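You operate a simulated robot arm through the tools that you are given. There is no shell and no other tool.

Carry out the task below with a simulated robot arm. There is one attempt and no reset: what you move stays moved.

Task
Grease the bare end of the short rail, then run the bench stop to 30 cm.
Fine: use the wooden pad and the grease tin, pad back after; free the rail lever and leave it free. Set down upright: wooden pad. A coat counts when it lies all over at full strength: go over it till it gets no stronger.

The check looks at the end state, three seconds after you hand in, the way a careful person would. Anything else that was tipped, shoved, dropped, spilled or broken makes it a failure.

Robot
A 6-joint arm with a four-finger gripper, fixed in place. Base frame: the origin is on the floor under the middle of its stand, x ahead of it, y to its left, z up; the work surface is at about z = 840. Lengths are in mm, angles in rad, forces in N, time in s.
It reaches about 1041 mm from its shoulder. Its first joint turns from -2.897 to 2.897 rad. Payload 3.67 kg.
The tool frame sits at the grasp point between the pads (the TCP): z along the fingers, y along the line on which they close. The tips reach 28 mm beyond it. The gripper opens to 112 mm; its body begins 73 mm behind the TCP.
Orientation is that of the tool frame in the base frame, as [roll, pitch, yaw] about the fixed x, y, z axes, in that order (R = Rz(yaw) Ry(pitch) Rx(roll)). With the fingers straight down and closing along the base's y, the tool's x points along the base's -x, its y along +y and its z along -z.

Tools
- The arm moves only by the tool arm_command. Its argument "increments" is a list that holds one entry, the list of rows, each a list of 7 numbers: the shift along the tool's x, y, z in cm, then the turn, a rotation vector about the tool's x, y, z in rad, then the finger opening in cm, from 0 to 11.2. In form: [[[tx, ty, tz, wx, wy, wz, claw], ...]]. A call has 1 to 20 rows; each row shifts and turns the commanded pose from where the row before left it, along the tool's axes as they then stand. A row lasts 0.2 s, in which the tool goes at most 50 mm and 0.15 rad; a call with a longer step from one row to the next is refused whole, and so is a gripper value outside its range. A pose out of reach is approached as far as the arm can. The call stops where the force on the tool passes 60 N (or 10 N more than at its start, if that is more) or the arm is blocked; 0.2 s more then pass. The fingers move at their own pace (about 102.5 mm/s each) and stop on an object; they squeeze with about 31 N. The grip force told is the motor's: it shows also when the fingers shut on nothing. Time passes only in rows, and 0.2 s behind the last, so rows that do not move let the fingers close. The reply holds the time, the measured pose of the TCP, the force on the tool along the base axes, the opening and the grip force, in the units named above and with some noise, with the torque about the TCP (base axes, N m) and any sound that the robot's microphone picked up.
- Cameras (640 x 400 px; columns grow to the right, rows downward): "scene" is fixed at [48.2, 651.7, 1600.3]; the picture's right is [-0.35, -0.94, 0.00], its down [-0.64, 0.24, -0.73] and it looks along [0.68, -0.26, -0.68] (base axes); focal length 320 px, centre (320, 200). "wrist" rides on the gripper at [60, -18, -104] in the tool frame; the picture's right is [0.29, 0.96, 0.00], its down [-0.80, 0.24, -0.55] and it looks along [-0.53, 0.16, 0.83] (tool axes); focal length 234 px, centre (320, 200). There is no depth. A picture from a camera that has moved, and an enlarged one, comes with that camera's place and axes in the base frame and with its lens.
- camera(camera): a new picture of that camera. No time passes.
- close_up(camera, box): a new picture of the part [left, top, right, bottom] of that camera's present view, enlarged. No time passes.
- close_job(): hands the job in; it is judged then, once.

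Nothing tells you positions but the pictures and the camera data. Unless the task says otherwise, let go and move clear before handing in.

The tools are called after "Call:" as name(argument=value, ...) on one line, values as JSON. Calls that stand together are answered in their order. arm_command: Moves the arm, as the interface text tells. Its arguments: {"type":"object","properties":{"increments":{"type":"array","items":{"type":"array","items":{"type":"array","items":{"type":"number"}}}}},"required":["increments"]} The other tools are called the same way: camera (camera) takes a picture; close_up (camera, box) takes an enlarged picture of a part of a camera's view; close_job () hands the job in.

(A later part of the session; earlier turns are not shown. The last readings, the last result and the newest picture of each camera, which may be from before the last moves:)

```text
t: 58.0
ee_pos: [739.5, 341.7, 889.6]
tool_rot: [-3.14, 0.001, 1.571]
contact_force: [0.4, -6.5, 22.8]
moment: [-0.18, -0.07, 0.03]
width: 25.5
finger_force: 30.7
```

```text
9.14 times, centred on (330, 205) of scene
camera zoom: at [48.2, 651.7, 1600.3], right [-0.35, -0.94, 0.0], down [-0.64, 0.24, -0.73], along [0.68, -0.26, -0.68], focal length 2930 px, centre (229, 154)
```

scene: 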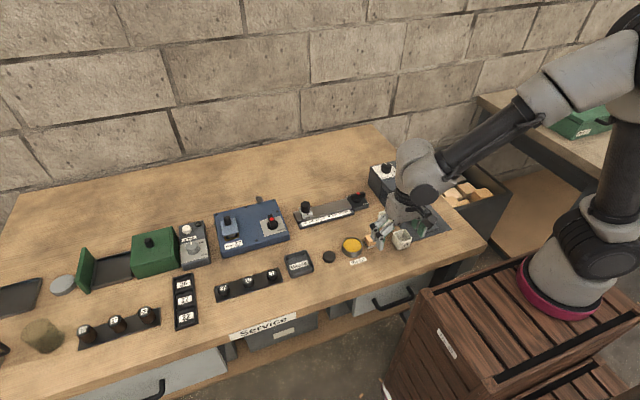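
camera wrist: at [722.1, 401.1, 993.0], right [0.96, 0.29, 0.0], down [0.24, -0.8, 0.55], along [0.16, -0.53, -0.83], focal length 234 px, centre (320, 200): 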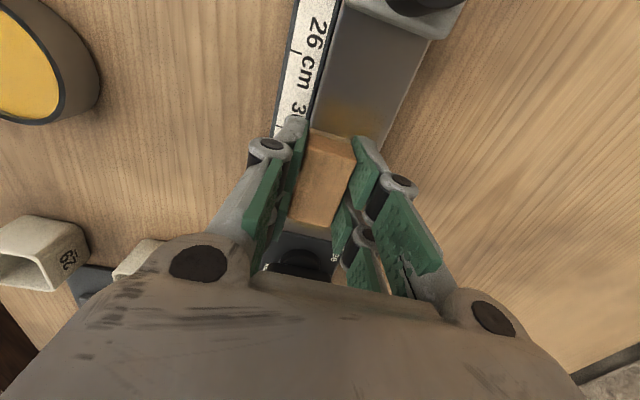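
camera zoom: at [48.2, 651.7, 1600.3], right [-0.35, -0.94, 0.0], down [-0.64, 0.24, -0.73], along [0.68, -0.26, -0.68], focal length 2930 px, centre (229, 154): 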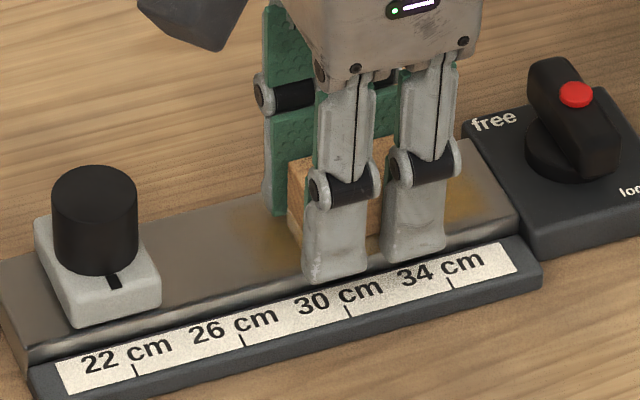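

The film shows where the pad has passed. I'll continue this stroke to just short of the stop (its face is at y ≈ 418).

Call:
arm_command(increments=[[[0.5, 0, 0, 0, 0, 0, 0], [1.0, 0, 0, 0, 0, 0, 0], [1.0, 0, 0, 0, 0, 0, 0], [1.0, 0, 0, 0, 0, 0, 0], [0.8, 0, 0, 0, 0, 0, 0], [0.5, 0, 0, 0, 0, 0, 0], [0, 0, 0, 0, 0, 0, 0]]])

Call:
close_up(camera="wrist", box=[260, 60, 420, 220])

Call:
close_up(camera="scene", box=[295, 175, 375, 225])

```text
t: 59.6
ee_pos: [740.1, 390.0, 887.8]
tool_rot: [3.141, 0.0, 1.572]
contact_force: [0.0, -4.0, 9.9]
moment: [-0.06, 0.02, 0.01]
width: 25.4
finger_force: 31.5
```

```text
2.50 times, centred on (340, 140) of wrist
camera zoom: at [721.9, 449.3, 993.0], right [0.96, 0.29, 0.0], down [0.24, -0.8, 0.55], along [0.16, -0.53, -0.83], focal length 585 px, centre (270, 350)
```

zoom: 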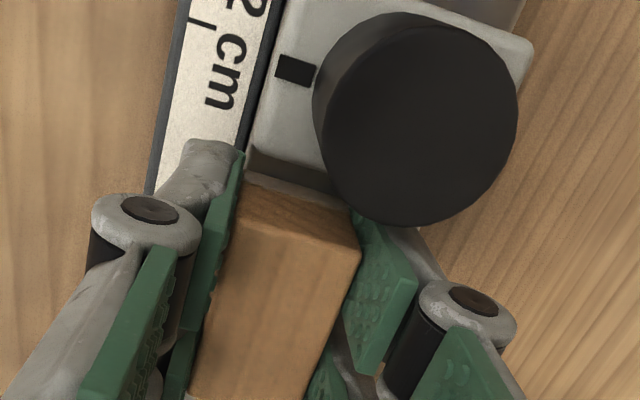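

```text
8.00 times, centred on (335, 200) of scene
camera zoom: at [48.2, 651.7, 1600.3], right [-0.35, -0.94, 0.0], down [-0.64, 0.24, -0.73], along [0.68, -0.26, -0.68], focal length 2564 px, centre (200, 200)
```

zoom: 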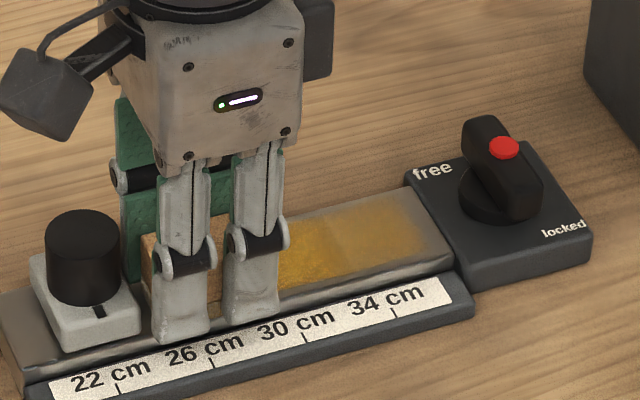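

The coat is visible and building. I'll shift to the far lane and stroke back toward the lever end.

Call:
arm_command(increments=[[[0, 0.5, 0, 0, 0, 0, 0], [0, 0.8, 0, 0, 0, 0, 0], [0, 0.62, 0, 0, 0, 0, 0], [-0.5, 0, 0, 0, 0, 0, 0], [-1.0, 0, 0, 0, 0, 0, 0], [-1.0, 0, 0, 0, 0, 0, 0], [-1.0, 0, 0, 0, 0, 0, 0], [-1.0, 0, 0, 0, 0, 0, 0], [-1.0, 0, 0, 0, 0, 0, 0], [-1.0, 0, 0, 0, 0, 0, 0], [-1.0, 0, 0, 0, 0, 0, 0], [-0.8, 0, 0, 0, 0, 0, 0], [-0.5, 0, 0, 0, 0, 0, 0], [0, 0, 0, 0, 0, 0, 0]]])

Call:
close_up(camera="scene", box=[295, 175, 375, 225])

Call:
camera(camera="wrist")

Call:
close_up(camera="wrist", box=[270, 0, 430, 140])

```text
t: 62.6
ee_pos: [759.5, 303.4, 889.0]
tool_rot: [3.141, 0.0, 1.57]
contact_force: [-1.0, 2.7, 6.9]
moment: [0.07, 0.01, 0.02]
width: 25.3
finger_force: 30.4
```

```text
8.00 times, centred on (335, 200) of scene
camera zoom: at [48.2, 651.7, 1600.3], right [-0.35, -0.94, 0.0], down [-0.64, 0.24, -0.73], along [0.68, -0.26, -0.68], focal length 2564 px, centre (200, 200)
```

zoom: 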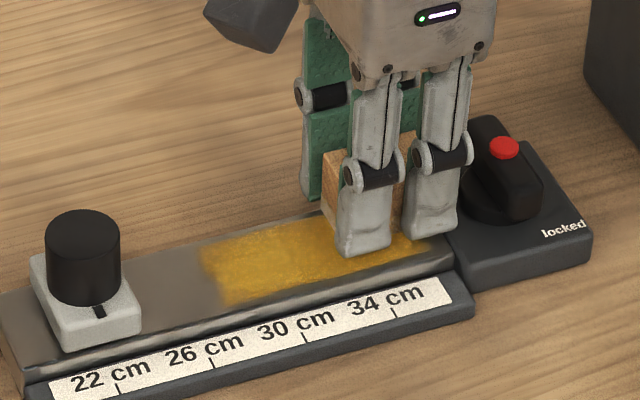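

```text
taken
camera wrist: at [741.4, 361.8, 993.0], right [0.96, 0.29, 0.0], down [0.24, -0.8, 0.55], along [0.16, -0.53, -0.83], focal length 234 px, centre (320, 200)
```

wrist: 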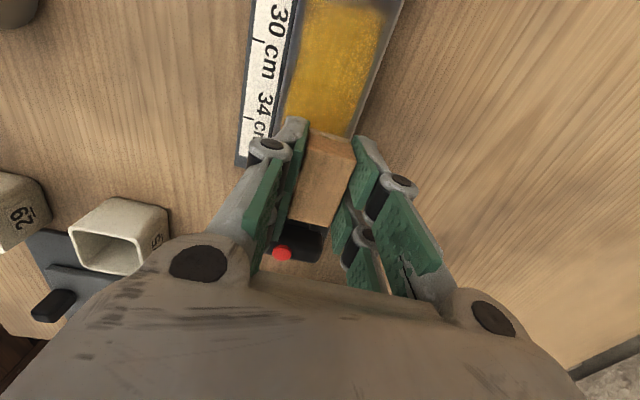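

```text
2.86 times, centred on (350, 70) of wrist
camera zoom: at [741.4, 361.8, 993.0], right [0.96, 0.29, 0.0], down [0.24, -0.8, 0.55], along [0.16, -0.53, -0.83], focal length 669 px, centre (234, 571)
```

zoom: 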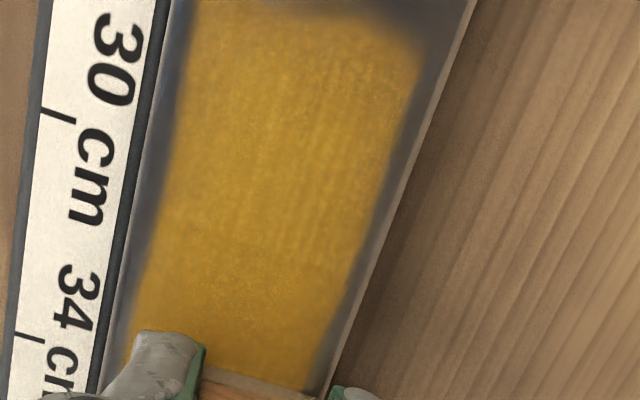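

The grease patch runs from about 28.5 cm to the lever end, inset from the rail edges. I'll keep going over it in overlapping lanes with slightly more pressure until it gets no stronger.

Call:
arm_command(increments=[[[0, -0.4, 0.05, 0, 0, 0, 0], [0, -0.55, 0, 0, 0, 0, 0], [0.5, 0, 0, 0, 0, 0, 0], [1.0, 0, 0, 0, 0, 0, 0], [1.0, 0, 0, 0, 0, 0, 0], [1.0, 0, 0, 0, 0, 0, 0], [1.0, 0, 0, 0, 0, 0, 0], [1.0, 0, 0, 0, 0, 0, 0], [1.0, 0, 0, 0, 0, 0, 0], [0.7, 0, 0, 0, 0, 0, 0], [0.3, 0, 0, 0, 0, 0, 0], [0, -0.4, 0, 0, 0, 0, 0], [0, -0.55, 0, 0, 0, 0, 0], [0, 0, 0, 0, 0, 0, 0]]])

Call:
close_up(camera="scene", box=[295, 175, 375, 225])

Call:
arm_command(increments=[[[-0.5, 0, 0, 0, 0, 0, 0], [-1.0, 0, 0, 0, 0, 0, 0], [-1.0, 0, 0, 0, 0, 0, 0], [-1.0, 0, 0, 0, 0, 0, 0], [-1.0, 0, 0, 0, 0, 0, 0], [-1.0, 0, 0, 0, 0, 0, 0], [-1.0, 0, 0, 0, 0, 0, 0], [-0.7, 0, 0, 0, 0, 0, 0], [-0.3, 0, 0, 0, 0, 0, 0], [0, 0, 0, 0, 0, 0, 0]]])

Call:
close_up(camera="scene", box=[295, 175, 375, 225])

Call:
close_up(camera="wrist", box=[270, 0, 430, 140])

```text
t: 65.6
ee_pos: [741.4, 376.5, 889.2]
tool_rot: [3.141, -0.002, 1.574]
contact_force: [4.5, 2.3, 17.7]
moment: [0.05, -0.17, 0.01]
width: 25.2
finger_force: 31.0
```

```text
8.00 times, centred on (335, 200) of scene
camera zoom: at [48.2, 651.7, 1600.3], right [-0.35, -0.94, 0.0], down [-0.64, 0.24, -0.73], along [0.68, -0.26, -0.68], focal length 2564 px, centre (200, 200)
```

zoom: 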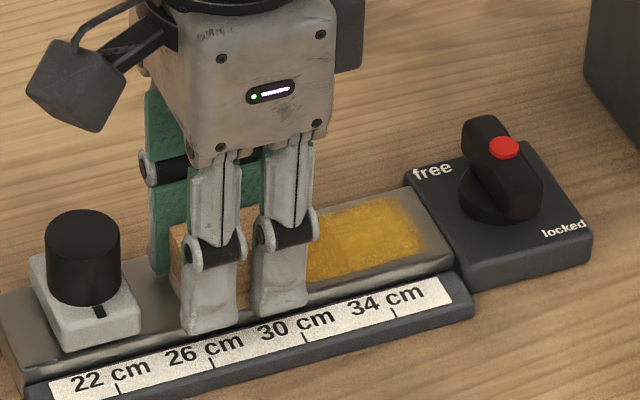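

```text
t: 67.8
ee_pos: [739.9, 302.4, 889.4]
tool_rot: [3.141, -0.001, 1.572]
contact_force: [-1.2, 18.1, 15.9]
moment: [0.53, 0.02, -0.03]
width: 25.5
finger_force: 30.9
```

```text
8.00 times, centred on (335, 200) of scene
camera zoom: at [48.2, 651.7, 1600.3], right [-0.35, -0.94, 0.0], down [-0.64, 0.24, -0.73], along [0.68, -0.26, -0.68], focal length 2564 px, centre (200, 200)
```

zoom: 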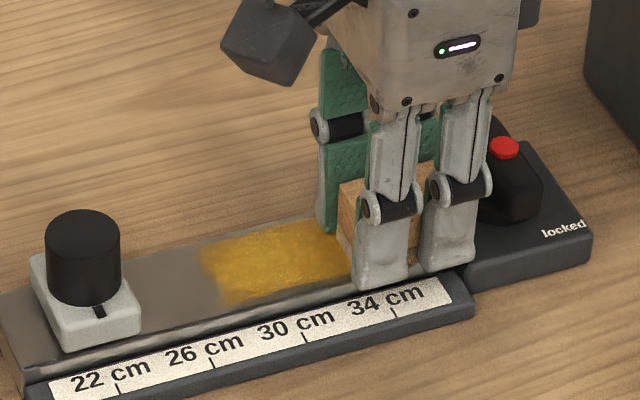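

```text
2.86 times, centred on (350, 70) of wrist
camera zoom: at [721.9, 362.6, 992.7], right [0.96, 0.29, 0.0], down [0.24, -0.8, 0.55], along [0.16, -0.53, -0.83], focal length 669 px, centre (234, 571)
```

zoom: 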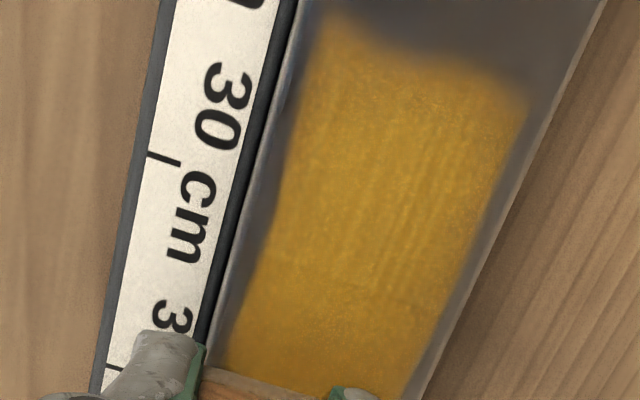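

The lateral force rose to 18 N at this end, so the pad probably touched the lever plate. I'll back off a little and check.

Call:
arm_command(increments=[[[0.3, 0, 0, 0, 0, 0, 0], [0.4, 0, 0, 0, 0, 0, 0], [0, 0, 0, 0, 0, 0, 0]]])

Call:
close_up(camera="scene", box=[325, 170, 385, 220])

Call:
camera(camera="wrist")

Call:
close_up(camera="wrist", box=[260, 110, 400, 280])

```text
t: 68.6
ee_pos: [741.8, 307.5, 888.0]
tool_rot: [-3.141, -0.001, 1.57]
contact_force: [0.9, -8.3, 19.3]
moment: [-0.2, -0.01, -0.03]
width: 25.2
finger_force: 31.0
```

```text
8.00 times, centred on (355, 195) of scene
camera zoom: at [48.2, 651.7, 1600.3], right [-0.35, -0.94, 0.0], down [-0.64, 0.24, -0.73], along [0.68, -0.26, -0.68], focal length 2564 px, centre (40, 240)
```

zoom: 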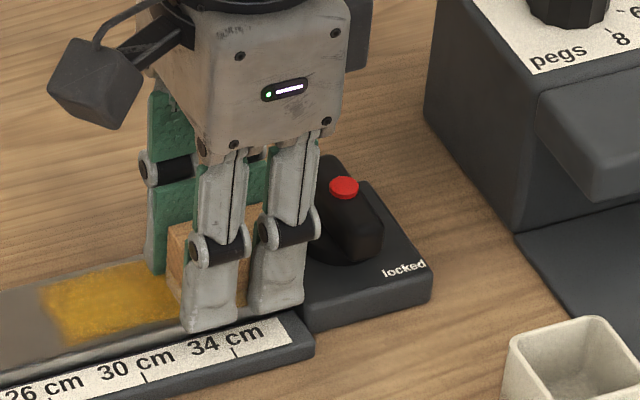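

```text
taken
camera wrist: at [722.2, 367.7, 992.5], right [0.96, 0.29, 0.0], down [0.24, -0.8, 0.55], along [0.16, -0.53, -0.83], focal length 234 px, centre (320, 200)
```

wrist: 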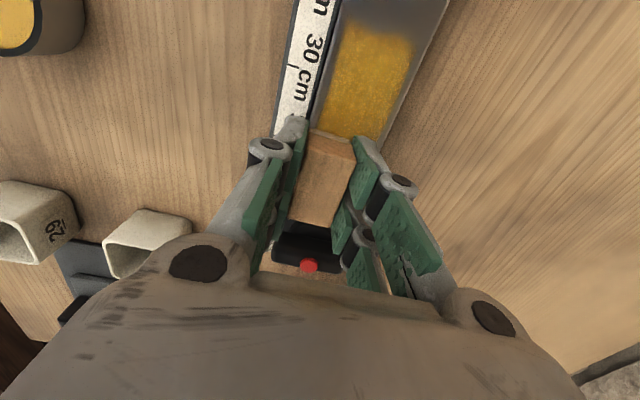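

```text
2.35 times, centred on (330, 195) of wrist
camera zoom: at [722.2, 367.7, 992.5], right [0.96, 0.29, 0.0], down [0.24, -0.8, 0.55], along [0.16, -0.53, -0.83], focal length 551 px, centre (296, 212)
```

zoom: 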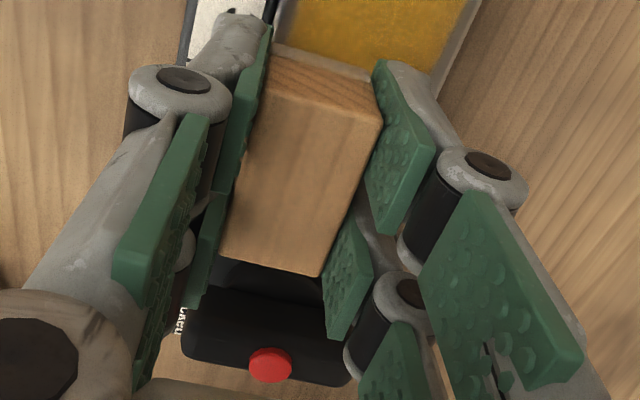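

The pad hasn't slipped, and staying at TCP y ≥ 305 avoids that edge. The patch spans roughly y 291–373, so I'll do more passes over both lanes and compare the colour.

Call:
arm_command(increments=[[[0.5, 0.26, 0, 0, 0, 0, 0], [1.2, 0, 0, 0, 0, 0, 0], [1.2, 0, 0, 0, 0, 0, 0], [1.2, 0, 0, 0, 0, 0, 0], [1.2, 0, 0, 0, 0, 0, 0], [1.2, 0, 0, 0, 0, 0, 0], [0.5, 0, 0, 0, 0, 0, 0], [0, 0.7, 0, 0, 0, 0, 0], [0, 0.7, 0, 0, 0, 0, 0], [-0.5, 0, 0, 0, 0, 0, 0], [-1.2, 0, 0, 0, 0, 0, 0], [-1.2, 0, 0, 0, 0, 0, 0], [-1.2, 0, 0, 0, 0, 0, 0], [-1.2, 0, 0, 0, 0, 0, 0], [-1.2, 0, 0, 0, 0, 0, 0], [-0.7, 0, 0, 0, 0, 0, 0], [0, -0.7, 0, 0, 0, 0, 0], [0, -0.7, 0, 0, 0, 0, 0], [0, 0, 0, 0, 0, 0, 0]]])

Call:
arm_command(increments=[[[0.5, 0, 0, 0, 0, 0, 0], [1.2, 0, 0, 0, 0, 0, 0], [1.2, 0, 0, 0, 0, 0, 0], [1.2, 0, 0, 0, 0, 0, 0], [1.2, 0, 0, 0, 0, 0, 0], [1.2, 0, 0, 0, 0, 0, 0], [0.5, 0, 0, 0, 0, 0, 0], [0, 0.7, 0, 0, 0, 0, 0], [0, 0.7, 0, 0, 0, 0, 0], [-0.5, 0, 0, 0, 0, 0, 0], [-1.2, 0, 0, 0, 0, 0, 0], [-1.2, 0, 0, 0, 0, 0, 0], [-1.2, 0, 0, 0, 0, 0, 0], [-1.2, 0, 0, 0, 0, 0, 0], [-1.2, 0, 0, 0, 0, 0, 0], [-0.5, 0, 0, 0, 0, 0, 0], [0, 0, 0, 0, 0, 0, 0]]])

Call:
close_up(camera="wrist", box=[270, 0, 430, 140])

Call:
close_up(camera="scene", box=[295, 175, 375, 225])

```text
t: 72.6
ee_pos: [742.1, 306.6, 887.7]
tool_rot: [3.141, 0.0, 1.572]
contact_force: [4.7, -1.8, 13.6]
moment: [-0.07, -0.19, 0.01]
width: 25.4
finger_force: 31.0
```

```text
t: 76.2
ee_pos: [756.7, 307.3, 888.6]
tool_rot: [-3.141, -0.001, 1.57]
contact_force: [-1.1, 4.0, 8.8]
moment: [0.14, 0.06, 0.0]
width: 25.4
finger_force: 31.3
```

```text
2.86 times, centred on (350, 70) of wrist
camera zoom: at [738.6, 366.6, 992.3], right [0.96, 0.29, 0.0], down [0.24, -0.8, 0.55], along [0.16, -0.53, -0.83], focal length 669 px, centre (234, 571)
```

zoom: 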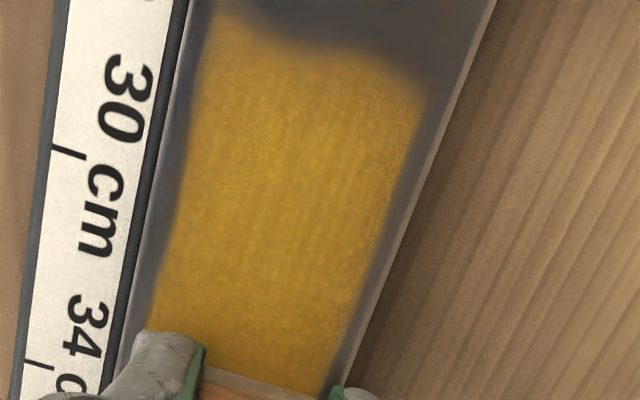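

```text
8.00 times, centred on (335, 200) of scene
camera zoom: at [48.2, 651.7, 1600.3], right [-0.35, -0.94, 0.0], down [-0.64, 0.24, -0.73], along [0.68, -0.26, -0.68], focal length 2564 px, centre (200, 200)
```

zoom: 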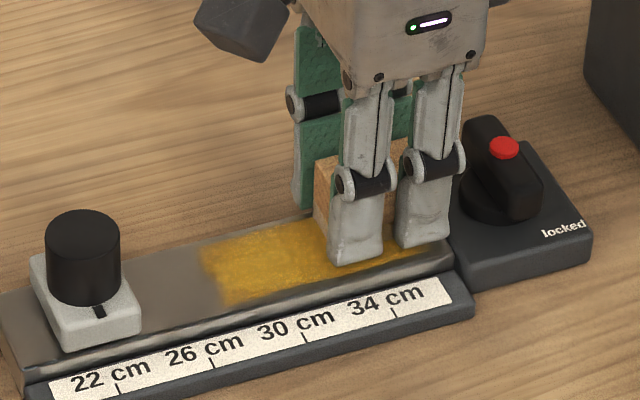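

The colour looks steady, but the pad may have run dry. I'll lift off, inspect the whole patch, and then reload once to be sure it can't get stronger.

Call:
arm_command(increments=[[[0, 0, -0.2, 0, 0, 0, 0], [0, 0, -0.5, 0, 0, 0, 0], [0, 0, -0.8, 0, 0, 0, 0], [0, 0, -1.0, 0, 0, 0, 0], [0, 0, -1.0, 0, 0, 0, 0], [0.1, -0.5, -0.5, 0, 0, 0, 0], [0.2, -1.0, 0, 0, 0, 0, 0], [0.3, -1.5, 0, 0, 0, 0, 0], [0.3, -1.5, 0, 0, 0, 0, 0], [0.3, -1.5, 0, 0, 0, 0, 0], [0.3, -1.5, 0, 0, 0, 0, 0], [0.2, -1.0, 0, 0, 0, 0, 0], [0.1, -0.5, 0, 0, 0, 0, 0], [0, 0, 0, 0, 0, 0, 0]]])

Call:
camera(camera="wrist")

Call:
close_up(camera="scene", box=[300, 180, 370, 222])

Call:
close_up(camera="wrist", box=[400, 0, 640, 240])

```text
t: 79.2
ee_pos: [667.2, 325.1, 928.7]
tool_rot: [-3.14, 0.001, 1.57]
contact_force: [-0.1, -0.1, -0.8]
moment: [0.01, -0.01, 0.02]
width: 25.5
finger_force: 30.5
```

```text
taken
camera wrist: at [648.9, 384.2, 1032.2], right [0.96, 0.29, 0.0], down [0.24, -0.8, 0.55], along [0.16, -0.53, -0.83], focal length 234 px, centre (320, 200)
```

wrist: 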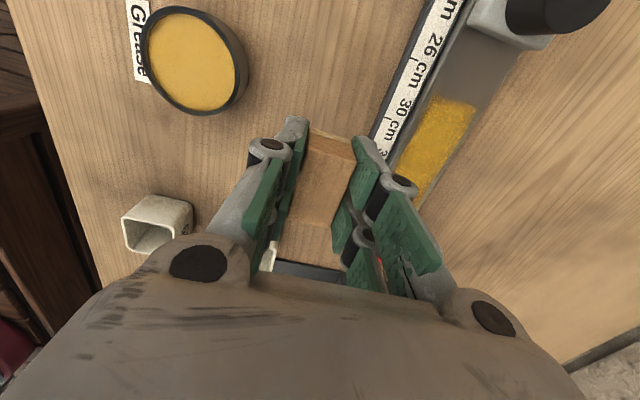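

```text
9.14 times, centred on (335, 201) of scene
camera zoom: at [48.2, 651.7, 1600.3], right [-0.35, -0.94, 0.0], down [-0.64, 0.24, -0.73], along [0.68, -0.26, -0.68], focal length 2930 px, centre (183, 191)
```

zoom: 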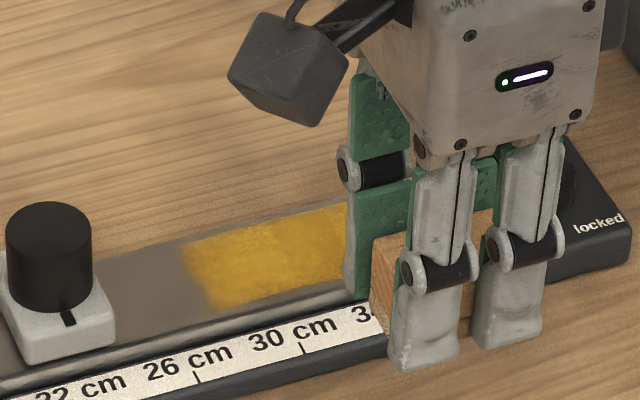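

```text
1.67 times, centred on (520, 120) of wrist
camera zoom: at [648.9, 384.2, 1032.2], right [0.96, 0.29, 0.0], down [0.24, -0.8, 0.55], along [0.16, -0.53, -0.83], focal length 390 px, centre (-13, 333)
```

zoom: 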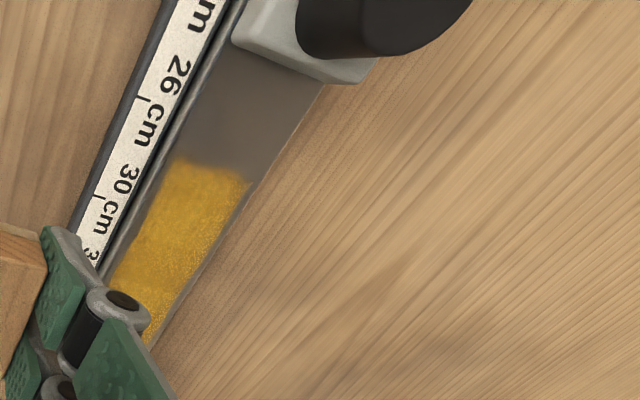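

The patch looks even over the visible part, running from about y 381 toward the lever end. I'll return to the tin for a second load.

Call:
arm_command(increments=[[[0.1375, -0.463, 0, 0, 0, 0, 0], [0.275, -0.926, 0, 0, 0, 0, 0], [0.4125, -1.389, 0, 0, 0, 0, 0], [0.4125, -1.389, 0, 0, 0, 0, 0], [0.4125, -1.389, 0, 0, 0, 0, 0], [0.4125, -1.389, 0, 0, 0, 0, 0], [0.275, -0.926, 0, 0, 0, 0, 0], [0.22, -0.741, 0, 0, 0, 0, 0], [0.1375, -0.463, 0, 0, 0, 0, 0], [0.055, -0.185, 0, 0, 0, 0, 0], [0, 0, 0, 0, 0, 0, 0], [0, 0, 0, 0, 0, 0, 0]]])

Call:
close_up(camera="wrist", box=[260, 80, 400, 190])

Call:
close_up(camera="scene", box=[300, 175, 370, 222])

Call:
close_up(camera="scene", box=[330, 205, 380, 262])

```text
t: 81.8
ee_pos: [574.1, 351.9, 928.4]
tool_rot: [-3.141, -0.001, 1.571]
contact_force: [-0.3, 0.4, -0.9]
moment: [0.02, -0.03, 0.0]
width: 25.3
finger_force: 31.3
```

```text
3.64 times, centred on (330, 135) of wrist
camera zoom: at [556.1, 411.5, 1032.3], right [0.96, 0.29, 0.0], down [0.24, -0.8, 0.55], along [0.16, -0.53, -0.83], focal length 852 px, centre (284, 436)
```

zoom: 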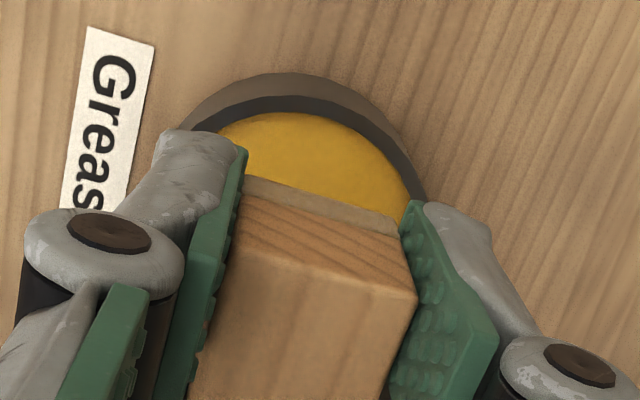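

```text
8.51 times, centred on (335, 198) of scene
camera zoom: at [48.2, 651.7, 1600.3], right [-0.35, -0.94, 0.0], down [-0.64, 0.24, -0.73], along [0.68, -0.26, -0.68], focal length 2728 px, centre (192, 213)
```

zoom: 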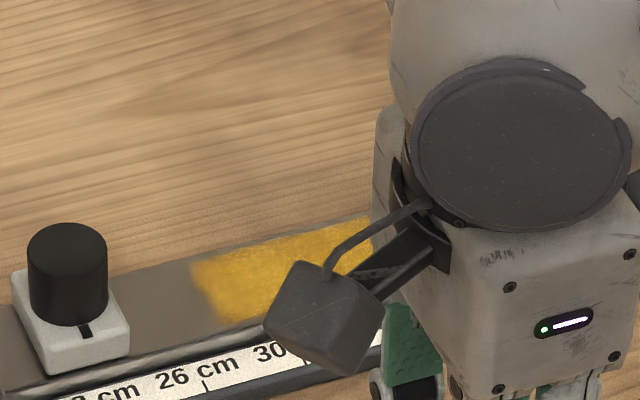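

```text
7.02 times, centred on (355, 234) of scene
camera zoom: at [48.2, 651.7, 1600.3], right [-0.35, -0.94, 0.0], down [-0.64, 0.24, -0.73], along [0.68, -0.26, -0.68], focal length 2249 px, centre (74, -35)
```

zoom: 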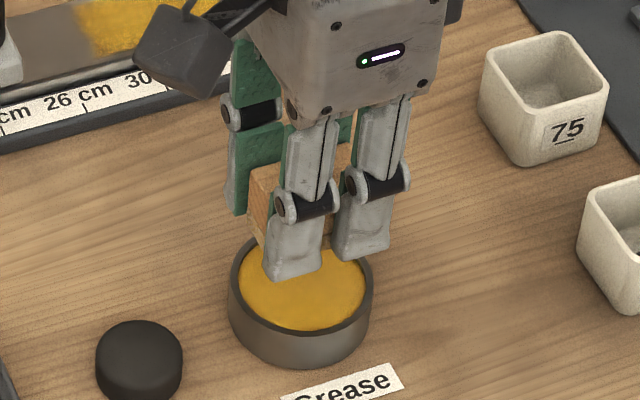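

The pad is centred as before, having slid up about 1 mm in the grip. I'll lower into the grease again in small steps.

Call:
arm_command(increments=[[[0, 0, 0.5, 0, 0, 0, 0], [0, 0, 0.8, 0, 0, 0, 0], [0, 0, 0.8, 0, 0, 0, 0], [0, 0, 0.5, 0, 0, 0, 0], [0, 0, 0.2, 0, 0, 0, 0], [0, 0, 0.2, 0, 0, 0, 0], [0, 0, 0.1, 0, 0, 0, 0], [0, 0, 0, 0, 0, 0, 0]]])

Call:
arm_command(increments=[[[0, 0, 0.1, 0, 0, 0, 0], [0, 0, 0, 0, 0, 0, 0]]])

Call:
arm_command(increments=[[[0, 0, 0.1, 0, 0, 0, 0], [0, 0, 0, 0, 0, 0, 0]]])

Call:
arm_command(increments=[[[0, 0, 0.05, 0, 0, 0, 0], [0, 0, 0, 0, 0, 0, 0]]])

```text
t: 83.6
ee_pos: [573.3, 353.5, 897.0]
tool_rot: [3.14, -0.001, 1.571]
contact_force: [-0.7, 0.6, 0.2]
moment: [-0.02, -0.02, 0.0]
width: 25.6
finger_force: 30.8
```

```text
t: 84.2
ee_pos: [574.6, 351.5, 896.7]
tool_rot: [3.142, -0.001, 1.57]
contact_force: [0.8, 1.1, -0.5]
moment: [-0.01, 0.0, 0.0]
width: 25.7
finger_force: 30.6
```

```text
t: 84.8
ee_pos: [574.0, 352.7, 895.7]
tool_rot: [-3.14, -0.001, 1.57]
contact_force: [-0.3, -0.9, -0.8]
moment: [0.04, -0.03, 0.04]
width: 25.7
finger_force: 31.3
```

```text
t: 85.4
ee_pos: [574.2, 353.5, 895.0]
tool_rot: [3.142, -0.001, 1.571]
contact_force: [-0.6, -0.1, -0.4]
moment: [-0.03, 0.01, -0.02]
width: 25.4
finger_force: 31.2
```

Call:
arm_command(increments=[[[0, 0, 0.1, 0, 0, 0, 0], [0, 0, 0, 0, 0, 0, 0]]])

Call:
arm_command(increments=[[[0, 0, 0.1, 0, 0, 0, 0], [0, 0, 0, 0, 0, 0, 0]]])

Call:
close_up(camera="scene", box=[330, 215, 380, 262])

```text
t: 86.0
ee_pos: [573.9, 352.5, 893.9]
tool_rot: [3.141, -0.002, 1.571]
contact_force: [-0.5, -0.4, 0.6]
moment: [0.02, -0.01, -0.04]
width: 25.5
finger_force: 31.2
```

```text
t: 86.6
ee_pos: [574.2, 353.7, 893.1]
tool_rot: [3.14, -0.001, 1.571]
contact_force: [-0.1, 0.0, 0.3]
moment: [0.0, -0.01, 0.0]
width: 25.1
finger_force: 30.8
```

```text
8.51 times, centred on (355, 238) of scene
camera zoom: at [48.2, 651.7, 1600.3], right [-0.35, -0.94, 0.0], down [-0.64, 0.24, -0.73], along [0.68, -0.26, -0.68], focal length 2728 px, centre (22, -128)
```

zoom: 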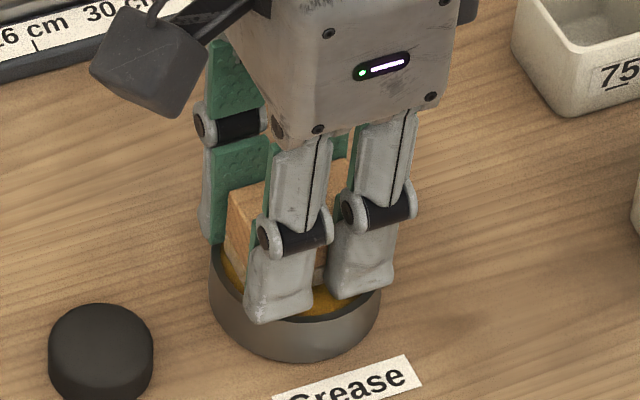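

Call:
arm_command(increments=[[[0, 0, 0.08, 0, 0, 0, 0], [0, 0, 0, 0, 0, 0, 0]]])

Call:
arm_command(increments=[[[0, 0, 0.08, 0, 0, 0, 0], [0, 0, 0, 0, 0, 0, 0]]])

```text
t: 87.2
ee_pos: [574.2, 352.6, 892.1]
tool_rot: [3.141, 0.001, 1.569]
contact_force: [-0.3, -1.8, 4.2]
moment: [-0.03, 0.06, -0.04]
width: 25.4
finger_force: 31.1
```

```text
t: 87.8
ee_pos: [575.4, 353.2, 892.6]
tool_rot: [-3.141, -0.002, 1.57]
contact_force: [-0.8, -2.9, 19.2]
moment: [-0.15, 0.01, 0.02]
width: 25.3
finger_force: 31.2
```

Second contact with the grease is at 19 N and centred. I'll hold briefly, lift, and go back to the rail for further passes.

Call:
arm_command(increments=[[[0, 0, 0, 0, 0, 0, 0], [0, 0, 0, 0, 0, 0, 0], [0, 0, -0.16, 0, 0, 0, 0], [0, 0, -0.4, 0, 0, 0, 0], [0, 0, -0.7, 0, 0, 0, 0], [0, 0, -0.8, 0, 0, 0, 0], [0, 0, -0.8, 0, 0, 0, 0], [0, 0, -0.8, 0, 0, 0, 0], [0, 0, 0, 0, 0, 0, 0]]])

Call:
arm_command(increments=[[[-0.135, 0.505, 0, 0, 0, 0, 0], [-0.27, 1.01, 0, 0, 0, 0, 0], [-0.405, 1.515, 0, 0, 0, 0, 0], [-0.405, 1.515, 0, 0, 0, 0, 0], [-0.405, 1.515, 0, 0, 0, 0, 0], [-0.405, 1.515, 0, 0, 0, 0, 0], [-0.405, 1.515, 0, 0, 0, 0, 0], [-0.405, 1.515, 0, 0, 0, 0, 0], [-0.405, 1.515, 0, 0, 0, 0, 0], [-0.405, 1.515, 0, 0, 0, 0, 0], [-0.405, 1.515, 0, 0, 0, 0, 0], [-0.27, 1.01, 0, 0, 0, 0, 0], [-0.13, 0.68, 0, 0, 0, 0, 0], [0, 0, 0, 0, 0, 0, 0], [0, 0, 0, 0, 0, 0, 0]]])

Call:
camera(camera="wrist")

Call:
close_up(camera="scene", box=[300, 175, 370, 222])

```text
t: 89.8
ee_pos: [573.3, 352.2, 927.9]
tool_rot: [-3.141, 0.001, 1.571]
contact_force: [0.3, 0.7, -0.3]
moment: [0.02, 0.04, -0.02]
width: 25.6
finger_force: 32.0
```

```text
t: 93.0
ee_pos: [742.5, 306.6, 927.3]
tool_rot: [3.141, -0.001, 1.571]
contact_force: [-0.5, -0.4, -0.7]
moment: [0.02, -0.02, -0.03]
width: 25.6
finger_force: 30.8
```

```text
taken
camera wrist: at [724.6, 367.1, 1031.4], right [0.96, 0.29, 0.0], down [0.24, -0.8, 0.55], along [0.16, -0.53, -0.83], focal length 234 px, centre (320, 200)
```

wrist: 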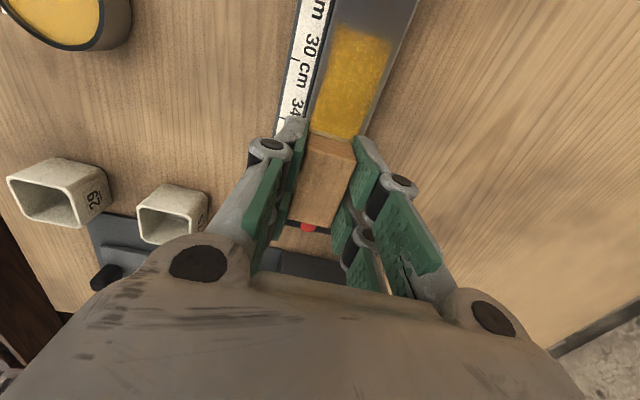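

```text
8.51 times, centred on (335, 198) of scene
camera zoom: at [48.2, 651.7, 1600.3], right [-0.35, -0.94, 0.0], down [-0.64, 0.24, -0.73], along [0.68, -0.26, -0.68], focal length 2728 px, centre (192, 213)
```

zoom: 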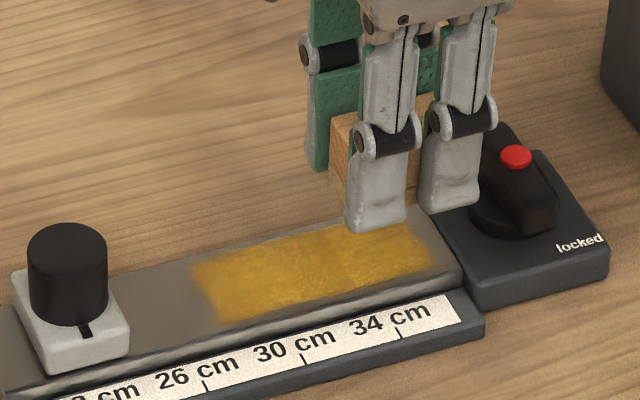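

The patch near the lever end looks slightly paler than the rest. I'll zoom in before pressing down again.

Call:
close_up(camera="scene", box=[320, 196, 358, 216])

Call:
close_up(camera="wrist", box=[290, 15, 410, 145])

```text
16.00 times, centred on (339, 206) of scene
camera zoom: at [48.2, 651.7, 1600.3], right [-0.35, -0.94, 0.0], down [-0.64, 0.24, -0.73], along [0.68, -0.26, -0.68], focal length 5128 px, centre (16, 104)
```

zoom: 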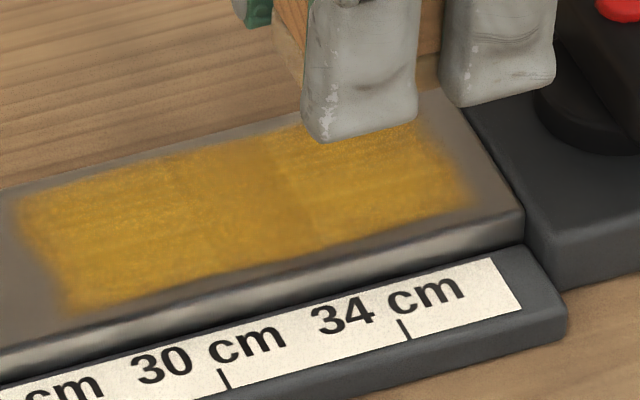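

```text
3.08 times, centred on (350, 80) of wrist
camera zoom: at [724.6, 367.1, 1031.4], right [0.96, 0.29, 0.0], down [0.24, -0.8, 0.55], along [0.16, -0.53, -0.83], focal length 720 px, centre (228, 569)
```

zoom: 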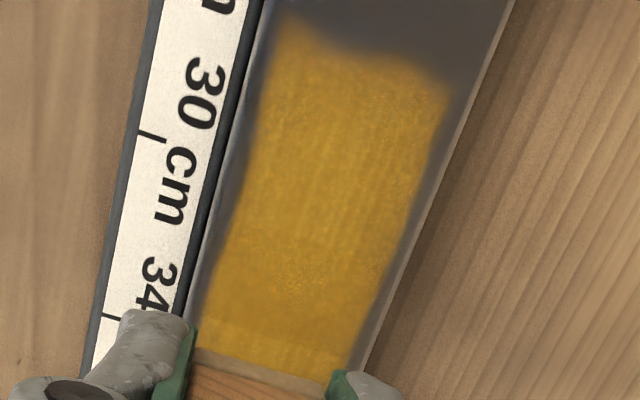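

The patch spans roughly y 292–381. I'll press down with the reloaded pad and do several more passes.

Call:
arm_command(increments=[[[0, 0, 0.5, 0, 0, 0, 0], [0, 0, 0.8, 0, 0, 0, 0], [0, 0, 0.8, 0, 0, 0, 0], [0, 0, 0.8, 0, 0, 0, 0], [0, 0, 0.5, 0, 0, 0, 0], [0, 0, 0.2, 0, 0, 0, 0], [0, 0, 0.1, 0, 0, 0, 0], [0, 0, 0, 0, 0, 0, 0]]])

Call:
arm_command(increments=[[[0, 0, 0.1, 0, 0, 0, 0], [0, 0, 0, 0, 0, 0, 0]]])

Call:
arm_command(increments=[[[0, 0, 0.1, 0, 0, 0, 0], [0, 0, 0, 0, 0, 0, 0]]])

Call:
arm_command(increments=[[[0, 0, 0.1, 0, 0, 0, 0], [0, 0, 0, 0, 0, 0, 0]]])

```text
t: 94.8
ee_pos: [742.6, 306.9, 889.9]
tool_rot: [3.141, 0.0, 1.57]
contact_force: [0.0, 0.5, -0.7]
moment: [-0.02, 0.01, 0.0]
width: 25.3
finger_force: 30.6
```

```text
t: 95.4
ee_pos: [742.4, 307.0, 889.8]
tool_rot: [3.14, -0.001, 1.57]
contact_force: [-0.3, 0.1, 0.4]
moment: [-0.02, 0.01, 0.0]
width: 25.3
finger_force: 30.6
```

```text
t: 96.0
ee_pos: [741.5, 307.5, 888.4]
tool_rot: [-3.141, 0.001, 1.572]
contact_force: [-0.5, -0.1, -0.7]
moment: [0.0, -0.01, -0.03]
width: 25.3
finger_force: 30.9
```

```text
t: 96.6
ee_pos: [743.3, 306.8, 888.4]
tool_rot: [-3.141, -0.002, 1.571]
contact_force: [-2.4, -1.8, 8.6]
moment: [-0.02, 0.04, -0.01]
width: 25.5
finger_force: 31.2
```

Call:
arm_command(increments=[[[0, 0, 0.07, 0, 0, 0, 0], [0.5, 0, 0, 0, 0, 0, 0], [1.0, 0, 0, 0, 0, 0, 0], [1.2, 0, 0, 0, 0, 0, 0], [1.2, 0, 0, 0, 0, 0, 0], [1.2, 0, 0, 0, 0, 0, 0], [1.2, 0, 0, 0, 0, 0, 0], [0.7, 0, 0, 0, 0, 0, 0], [0.3, 0, 0, 0, 0, 0, 0], [0, 0.7, 0, 0, 0, 0, 0], [0, 0.75, 0, 0, 0, 0, 0], [-0.5, 0, 0, 0, 0, 0, 0], [-1.0, 0, 0, 0, 0, 0, 0], [-1.2, 0, 0, 0, 0, 0, 0], [-1.2, 0, 0, 0, 0, 0, 0], [-1.2, 0, 0, 0, 0, 0, 0], [-1.2, 0, 0, 0, 0, 0, 0], [-0.7, 0, 0, 0, 0, 0, 0], [-0.3, 0, 0, 0, 0, 0, 0], [0, 0, 0, 0, 0, 0, 0]]])

Call:
arm_command(increments=[[[0, -0.7, 0.04, 0, 0, 0, 0], [0.5, 0, 0, 0, 0, 0, 0], [1.0, 0, 0, 0, 0, 0, 0], [1.2, 0, 0, 0, 0, 0, 0], [1.2, 0, 0, 0, 0, 0, 0], [1.2, 0, 0, 0, 0, 0, 0], [1.2, 0, 0, 0, 0, 0, 0], [0.7, 0, 0, 0, 0, 0, 0], [0.3, 0, 0, 0, 0, 0, 0], [0, -0.9, 0, 0, 0, 0, 0], [-0.5, 0, 0, 0, 0, 0, 0], [-1.0, 0, 0, 0, 0, 0, 0], [-1.2, 0, 0, 0, 0, 0, 0], [-1.2, 0, 0, 0, 0, 0, 0], [-1.2, 0, 0, 0, 0, 0, 0], [-1.2, 0, 0, 0, 0, 0, 0], [-0.7, 0, 0, 0, 0, 0, 0], [-0.3, 0, 0, 0, 0, 0, 0], [0, 0, 0, 0, 0, 0, 0]]])

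Call:
close_up(camera="wrist", box=[270, 0, 430, 140])

Call:
close_up(camera="scene", box=[300, 175, 370, 222])

```text
t: 100.8
ee_pos: [755.6, 307.4, 887.9]
tool_rot: [3.141, 0.0, 1.571]
contact_force: [-0.7, 7.2, 23.2]
moment: [0.3, -0.03, 0.0]
width: 25.5
finger_force: 31.3
```

```text
t: 104.8
ee_pos: [740.5, 305.7, 887.0]
tool_rot: [-3.139, 0.001, 1.571]
contact_force: [0.2, 0.0, -0.5]
moment: [-0.03, 0.04, 0.01]
width: 25.2
finger_force: 30.6
```

```text
2.86 times, centred on (350, 70) of wrist
camera zoom: at [722.9, 366.5, 990.5], right [0.96, 0.29, 0.0], down [0.24, -0.8, 0.55], along [0.16, -0.53, -0.83], focal length 669 px, centre (234, 571)
```

zoom: 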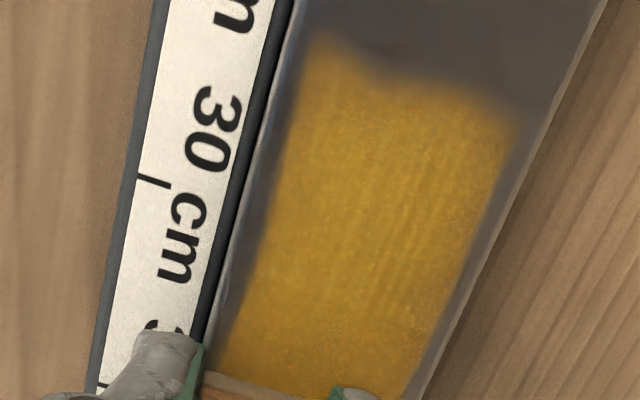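

```text
8.51 times, centred on (335, 198) of scene
camera zoom: at [48.2, 651.7, 1600.3], right [-0.35, -0.94, 0.0], down [-0.64, 0.24, -0.73], along [0.68, -0.26, -0.68], focal length 2728 px, centre (192, 213)
```

zoom: 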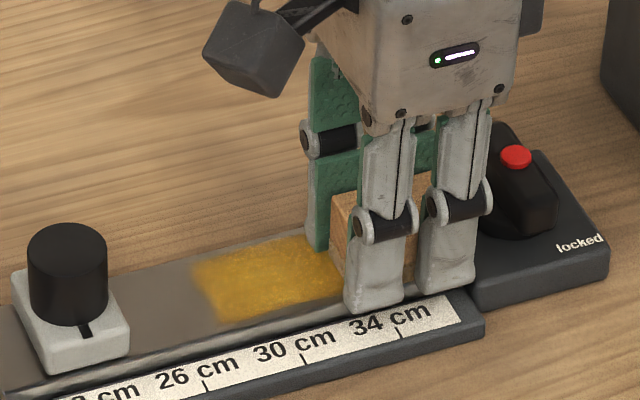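

The contact force has dropped to zero, so the pad has crept upward in the grip. I'll check how it sits in the fingers before continuing.

Call:
close_up(camera="wrist", box=[260, 80, 400, 230])

Call:
close_up(camera="scene", box=[325, 180, 370, 215])

```text
2.67 times, centred on (330, 155) of wrist
camera zoom: at [722.9, 366.5, 990.5], right [0.96, 0.29, 0.0], down [0.24, -0.8, 0.55], along [0.16, -0.53, -0.83], focal length 624 px, centre (293, 320)
```

zoom: 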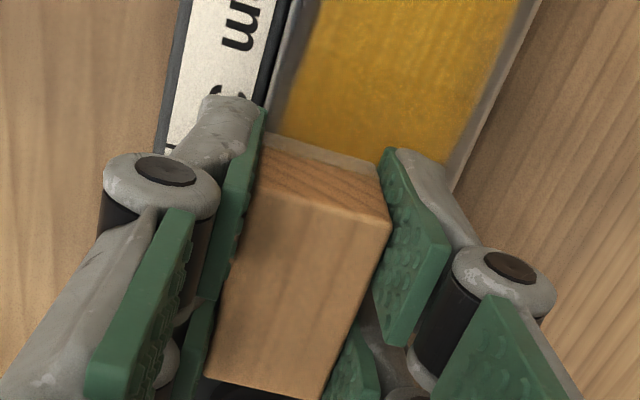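

```text
11.43 times, centred on (348, 198) of scene
camera zoom: at [48.2, 651.7, 1600.3], right [-0.35, -0.94, 0.0], down [-0.64, 0.24, -0.73], along [0.68, -0.26, -0.68], focal length 3663 px, centre (6, 229)
```

zoom: 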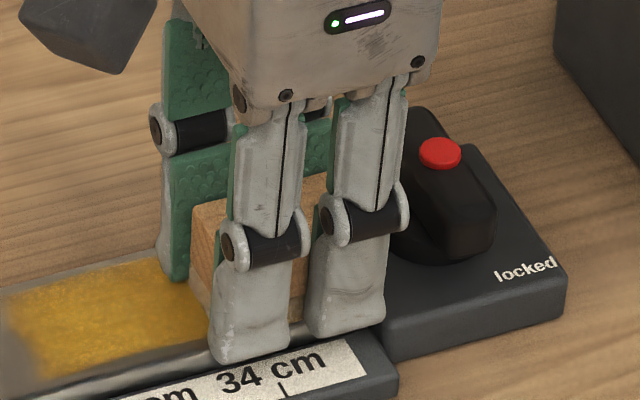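

The pad has slid up a few millimetres, so its sole is close to the fingertips. I'll set it down on the rail where it stands, re-grip it higher so the sole protrudes again, and finish with lighter passes.

Call:
arm_command(increments=[[[0, 0, 0.05, 0, 0, 0, 0], [0, 0, 0, 0, 0, 0, 0]]])

Call:
arm_command(increments=[[[0, 0, 0.05, 0, 0, 0, 0], [0, 0, 0, 0, 0, 0, 0]]])

Call:
arm_command(increments=[[[0, 0, 0.05, 0, 0, 0, 0], [0, 0, 0, 0, 0, 0, 0]]])

```text
t: 105.4
ee_pos: [740.0, 307.6, 887.0]
tool_rot: [3.141, 0.001, 1.57]
contact_force: [0.4, -1.4, 5.3]
moment: [-0.11, 0.0, 0.03]
width: 25.2
finger_force: 31.1
```

```text
t: 106.0
ee_pos: [739.6, 307.7, 887.0]
tool_rot: [3.141, -0.002, 1.57]
contact_force: [-0.1, -2.8, 14.2]
moment: [-0.19, 0.06, 0.02]
width: 25.5
finger_force: 30.9
```

```text
t: 106.6
ee_pos: [741.6, 307.2, 885.6]
tool_rot: [3.141, 0.0, 1.571]
contact_force: [0.1, -2.3, 25.7]
moment: [-0.24, 0.0, -0.02]
width: 25.5
finger_force: 30.8
```

The sole is in contact again (about 30 mm below the TCP), so no re-grip is needed. I'll ease the pressure slightly and make further passes, checking the force after each stroke.

Call:
arm_command(increments=[[[0, 0, -0.04, 0, 0, 0, 0], [0.5, 0, 0, 0, 0, 0, 0], [1.0, 0, 0, 0, 0, 0, 0], [1.2, 0, 0, 0, 0, 0, 0], [1.2, 0, 0, 0, 0, 0, 0], [1.2, 0, 0, 0, 0, 0, 0], [1.2, 0, 0, 0, 0, 0, 0], [0.7, 0, 0, 0, 0, 0, 0], [0.3, 0, 0, 0, 0, 0, 0], [0, 0, 0, 0, 0, 0, 0]]])

Call:
arm_command(increments=[[[0, 0.7, 0, 0, 0, 0, 0], [0, 0.9, 0, 0, 0, 0, 0], [-0.5, 0, 0, 0, 0, 0, 0], [-1.0, 0, 0, 0, 0, 0, 0], [-1.2, 0, 0, 0, 0, 0, 0], [-1.2, 0, 0, 0, 0, 0, 0], [-1.2, 0, 0, 0, 0, 0, 0], [-1.2, 0, 0, 0, 0, 0, 0], [-0.7, 0, 0, 0, 0, 0, 0], [-0.2, 0, 0, 0, 0, 0, 0], [0, 0, 0, 0, 0, 0, 0]]])

Call:
close_up(camera="wrist", box=[270, 0, 430, 140])

```text
t: 108.8
ee_pos: [739.9, 381.5, 887.1]
tool_rot: [3.141, -0.001, 1.572]
contact_force: [0.5, -5.7, 18.7]
moment: [-0.44, 0.09, 0.01]
width: 25.2
finger_force: 31.3
```

```text
t: 111.2
ee_pos: [756.3, 308.3, 886.5]
tool_rot: [3.141, 0.0, 1.572]
contact_force: [-0.2, 6.0, 17.9]
moment: [0.18, -0.03, -0.03]
width: 25.4
finger_force: 30.7
```

```text
2.86 times, centred on (350, 70) of wrist
camera zoom: at [738.5, 367.8, 989.9], right [0.96, 0.29, 0.0], down [0.24, -0.8, 0.55], along [0.16, -0.53, -0.83], focal length 669 px, centre (234, 571)
```

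zoom: 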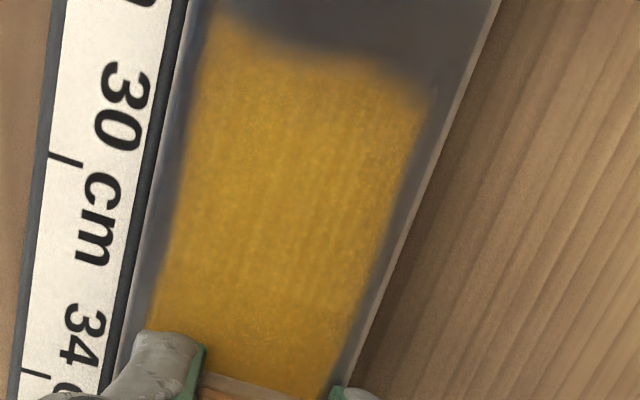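

The coat looks unchanged from before, which points to full strength. One more centre stroke, and then I'll view the lever end from the scene camera.

Call:
arm_command(increments=[[[0, -0.7, 0, 0, 0, 0, 0], [0.5, 0, 0, 0, 0, 0, 0], [1.0, 0, 0, 0, 0, 0, 0], [1.2, 0, 0, 0, 0, 0, 0], [1.2, 0, 0, 0, 0, 0, 0], [1.2, 0, 0, 0, 0, 0, 0], [1.2, 0, 0, 0, 0, 0, 0], [0.7, 0, 0, 0, 0, 0, 0], [0.2, 0, 0, 0, 0, 0, 0], [0, 0, 0, 0, 0, 0, 0]]])

Call:
close_up(camera="scene", box=[315, 180, 375, 220])

Call:
close_up(camera="scene", box=[325, 195, 358, 215])

```text
t: 113.4
ee_pos: [748.0, 380.8, 885.7]
tool_rot: [3.141, -0.001, 1.57]
contact_force: [-0.4, -4.9, 17.9]
moment: [-0.18, 0.02, 0.02]
width: 25.4
finger_force: 30.9
```

```text
10.00 times, centred on (345, 200) of scene
camera zoom: at [48.2, 651.7, 1600.3], right [-0.35, -0.94, 0.0], down [-0.64, 0.24, -0.73], along [0.68, -0.26, -0.68], focal length 3205 px, centre (70, 200)
```

zoom: 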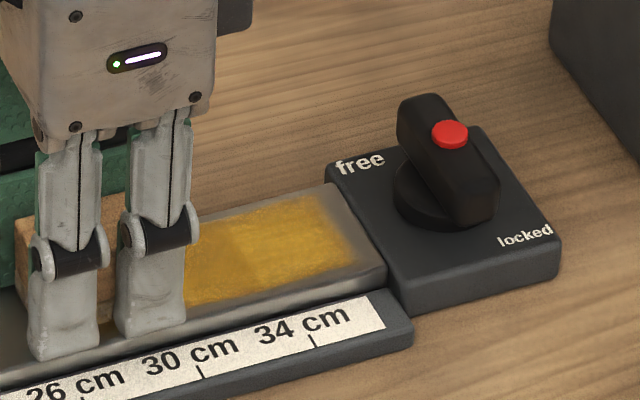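

```text
16.00 times, centred on (342, 205) of scene
camera zoom: at [48.2, 651.7, 1600.3], right [-0.35, -0.94, 0.0], down [-0.64, 0.24, -0.73], along [0.68, -0.26, -0.68], focal length 5128 px, centre (-24, 120)
```

zoom: 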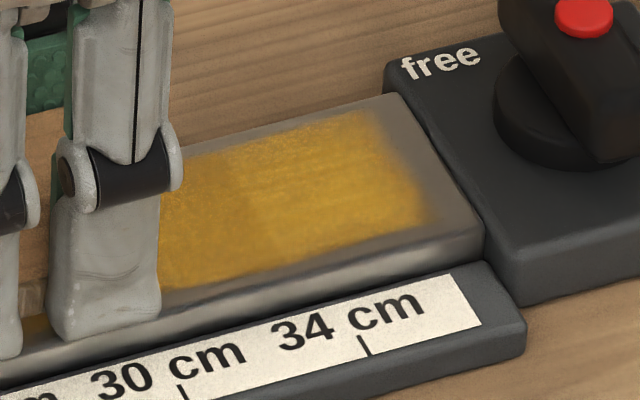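

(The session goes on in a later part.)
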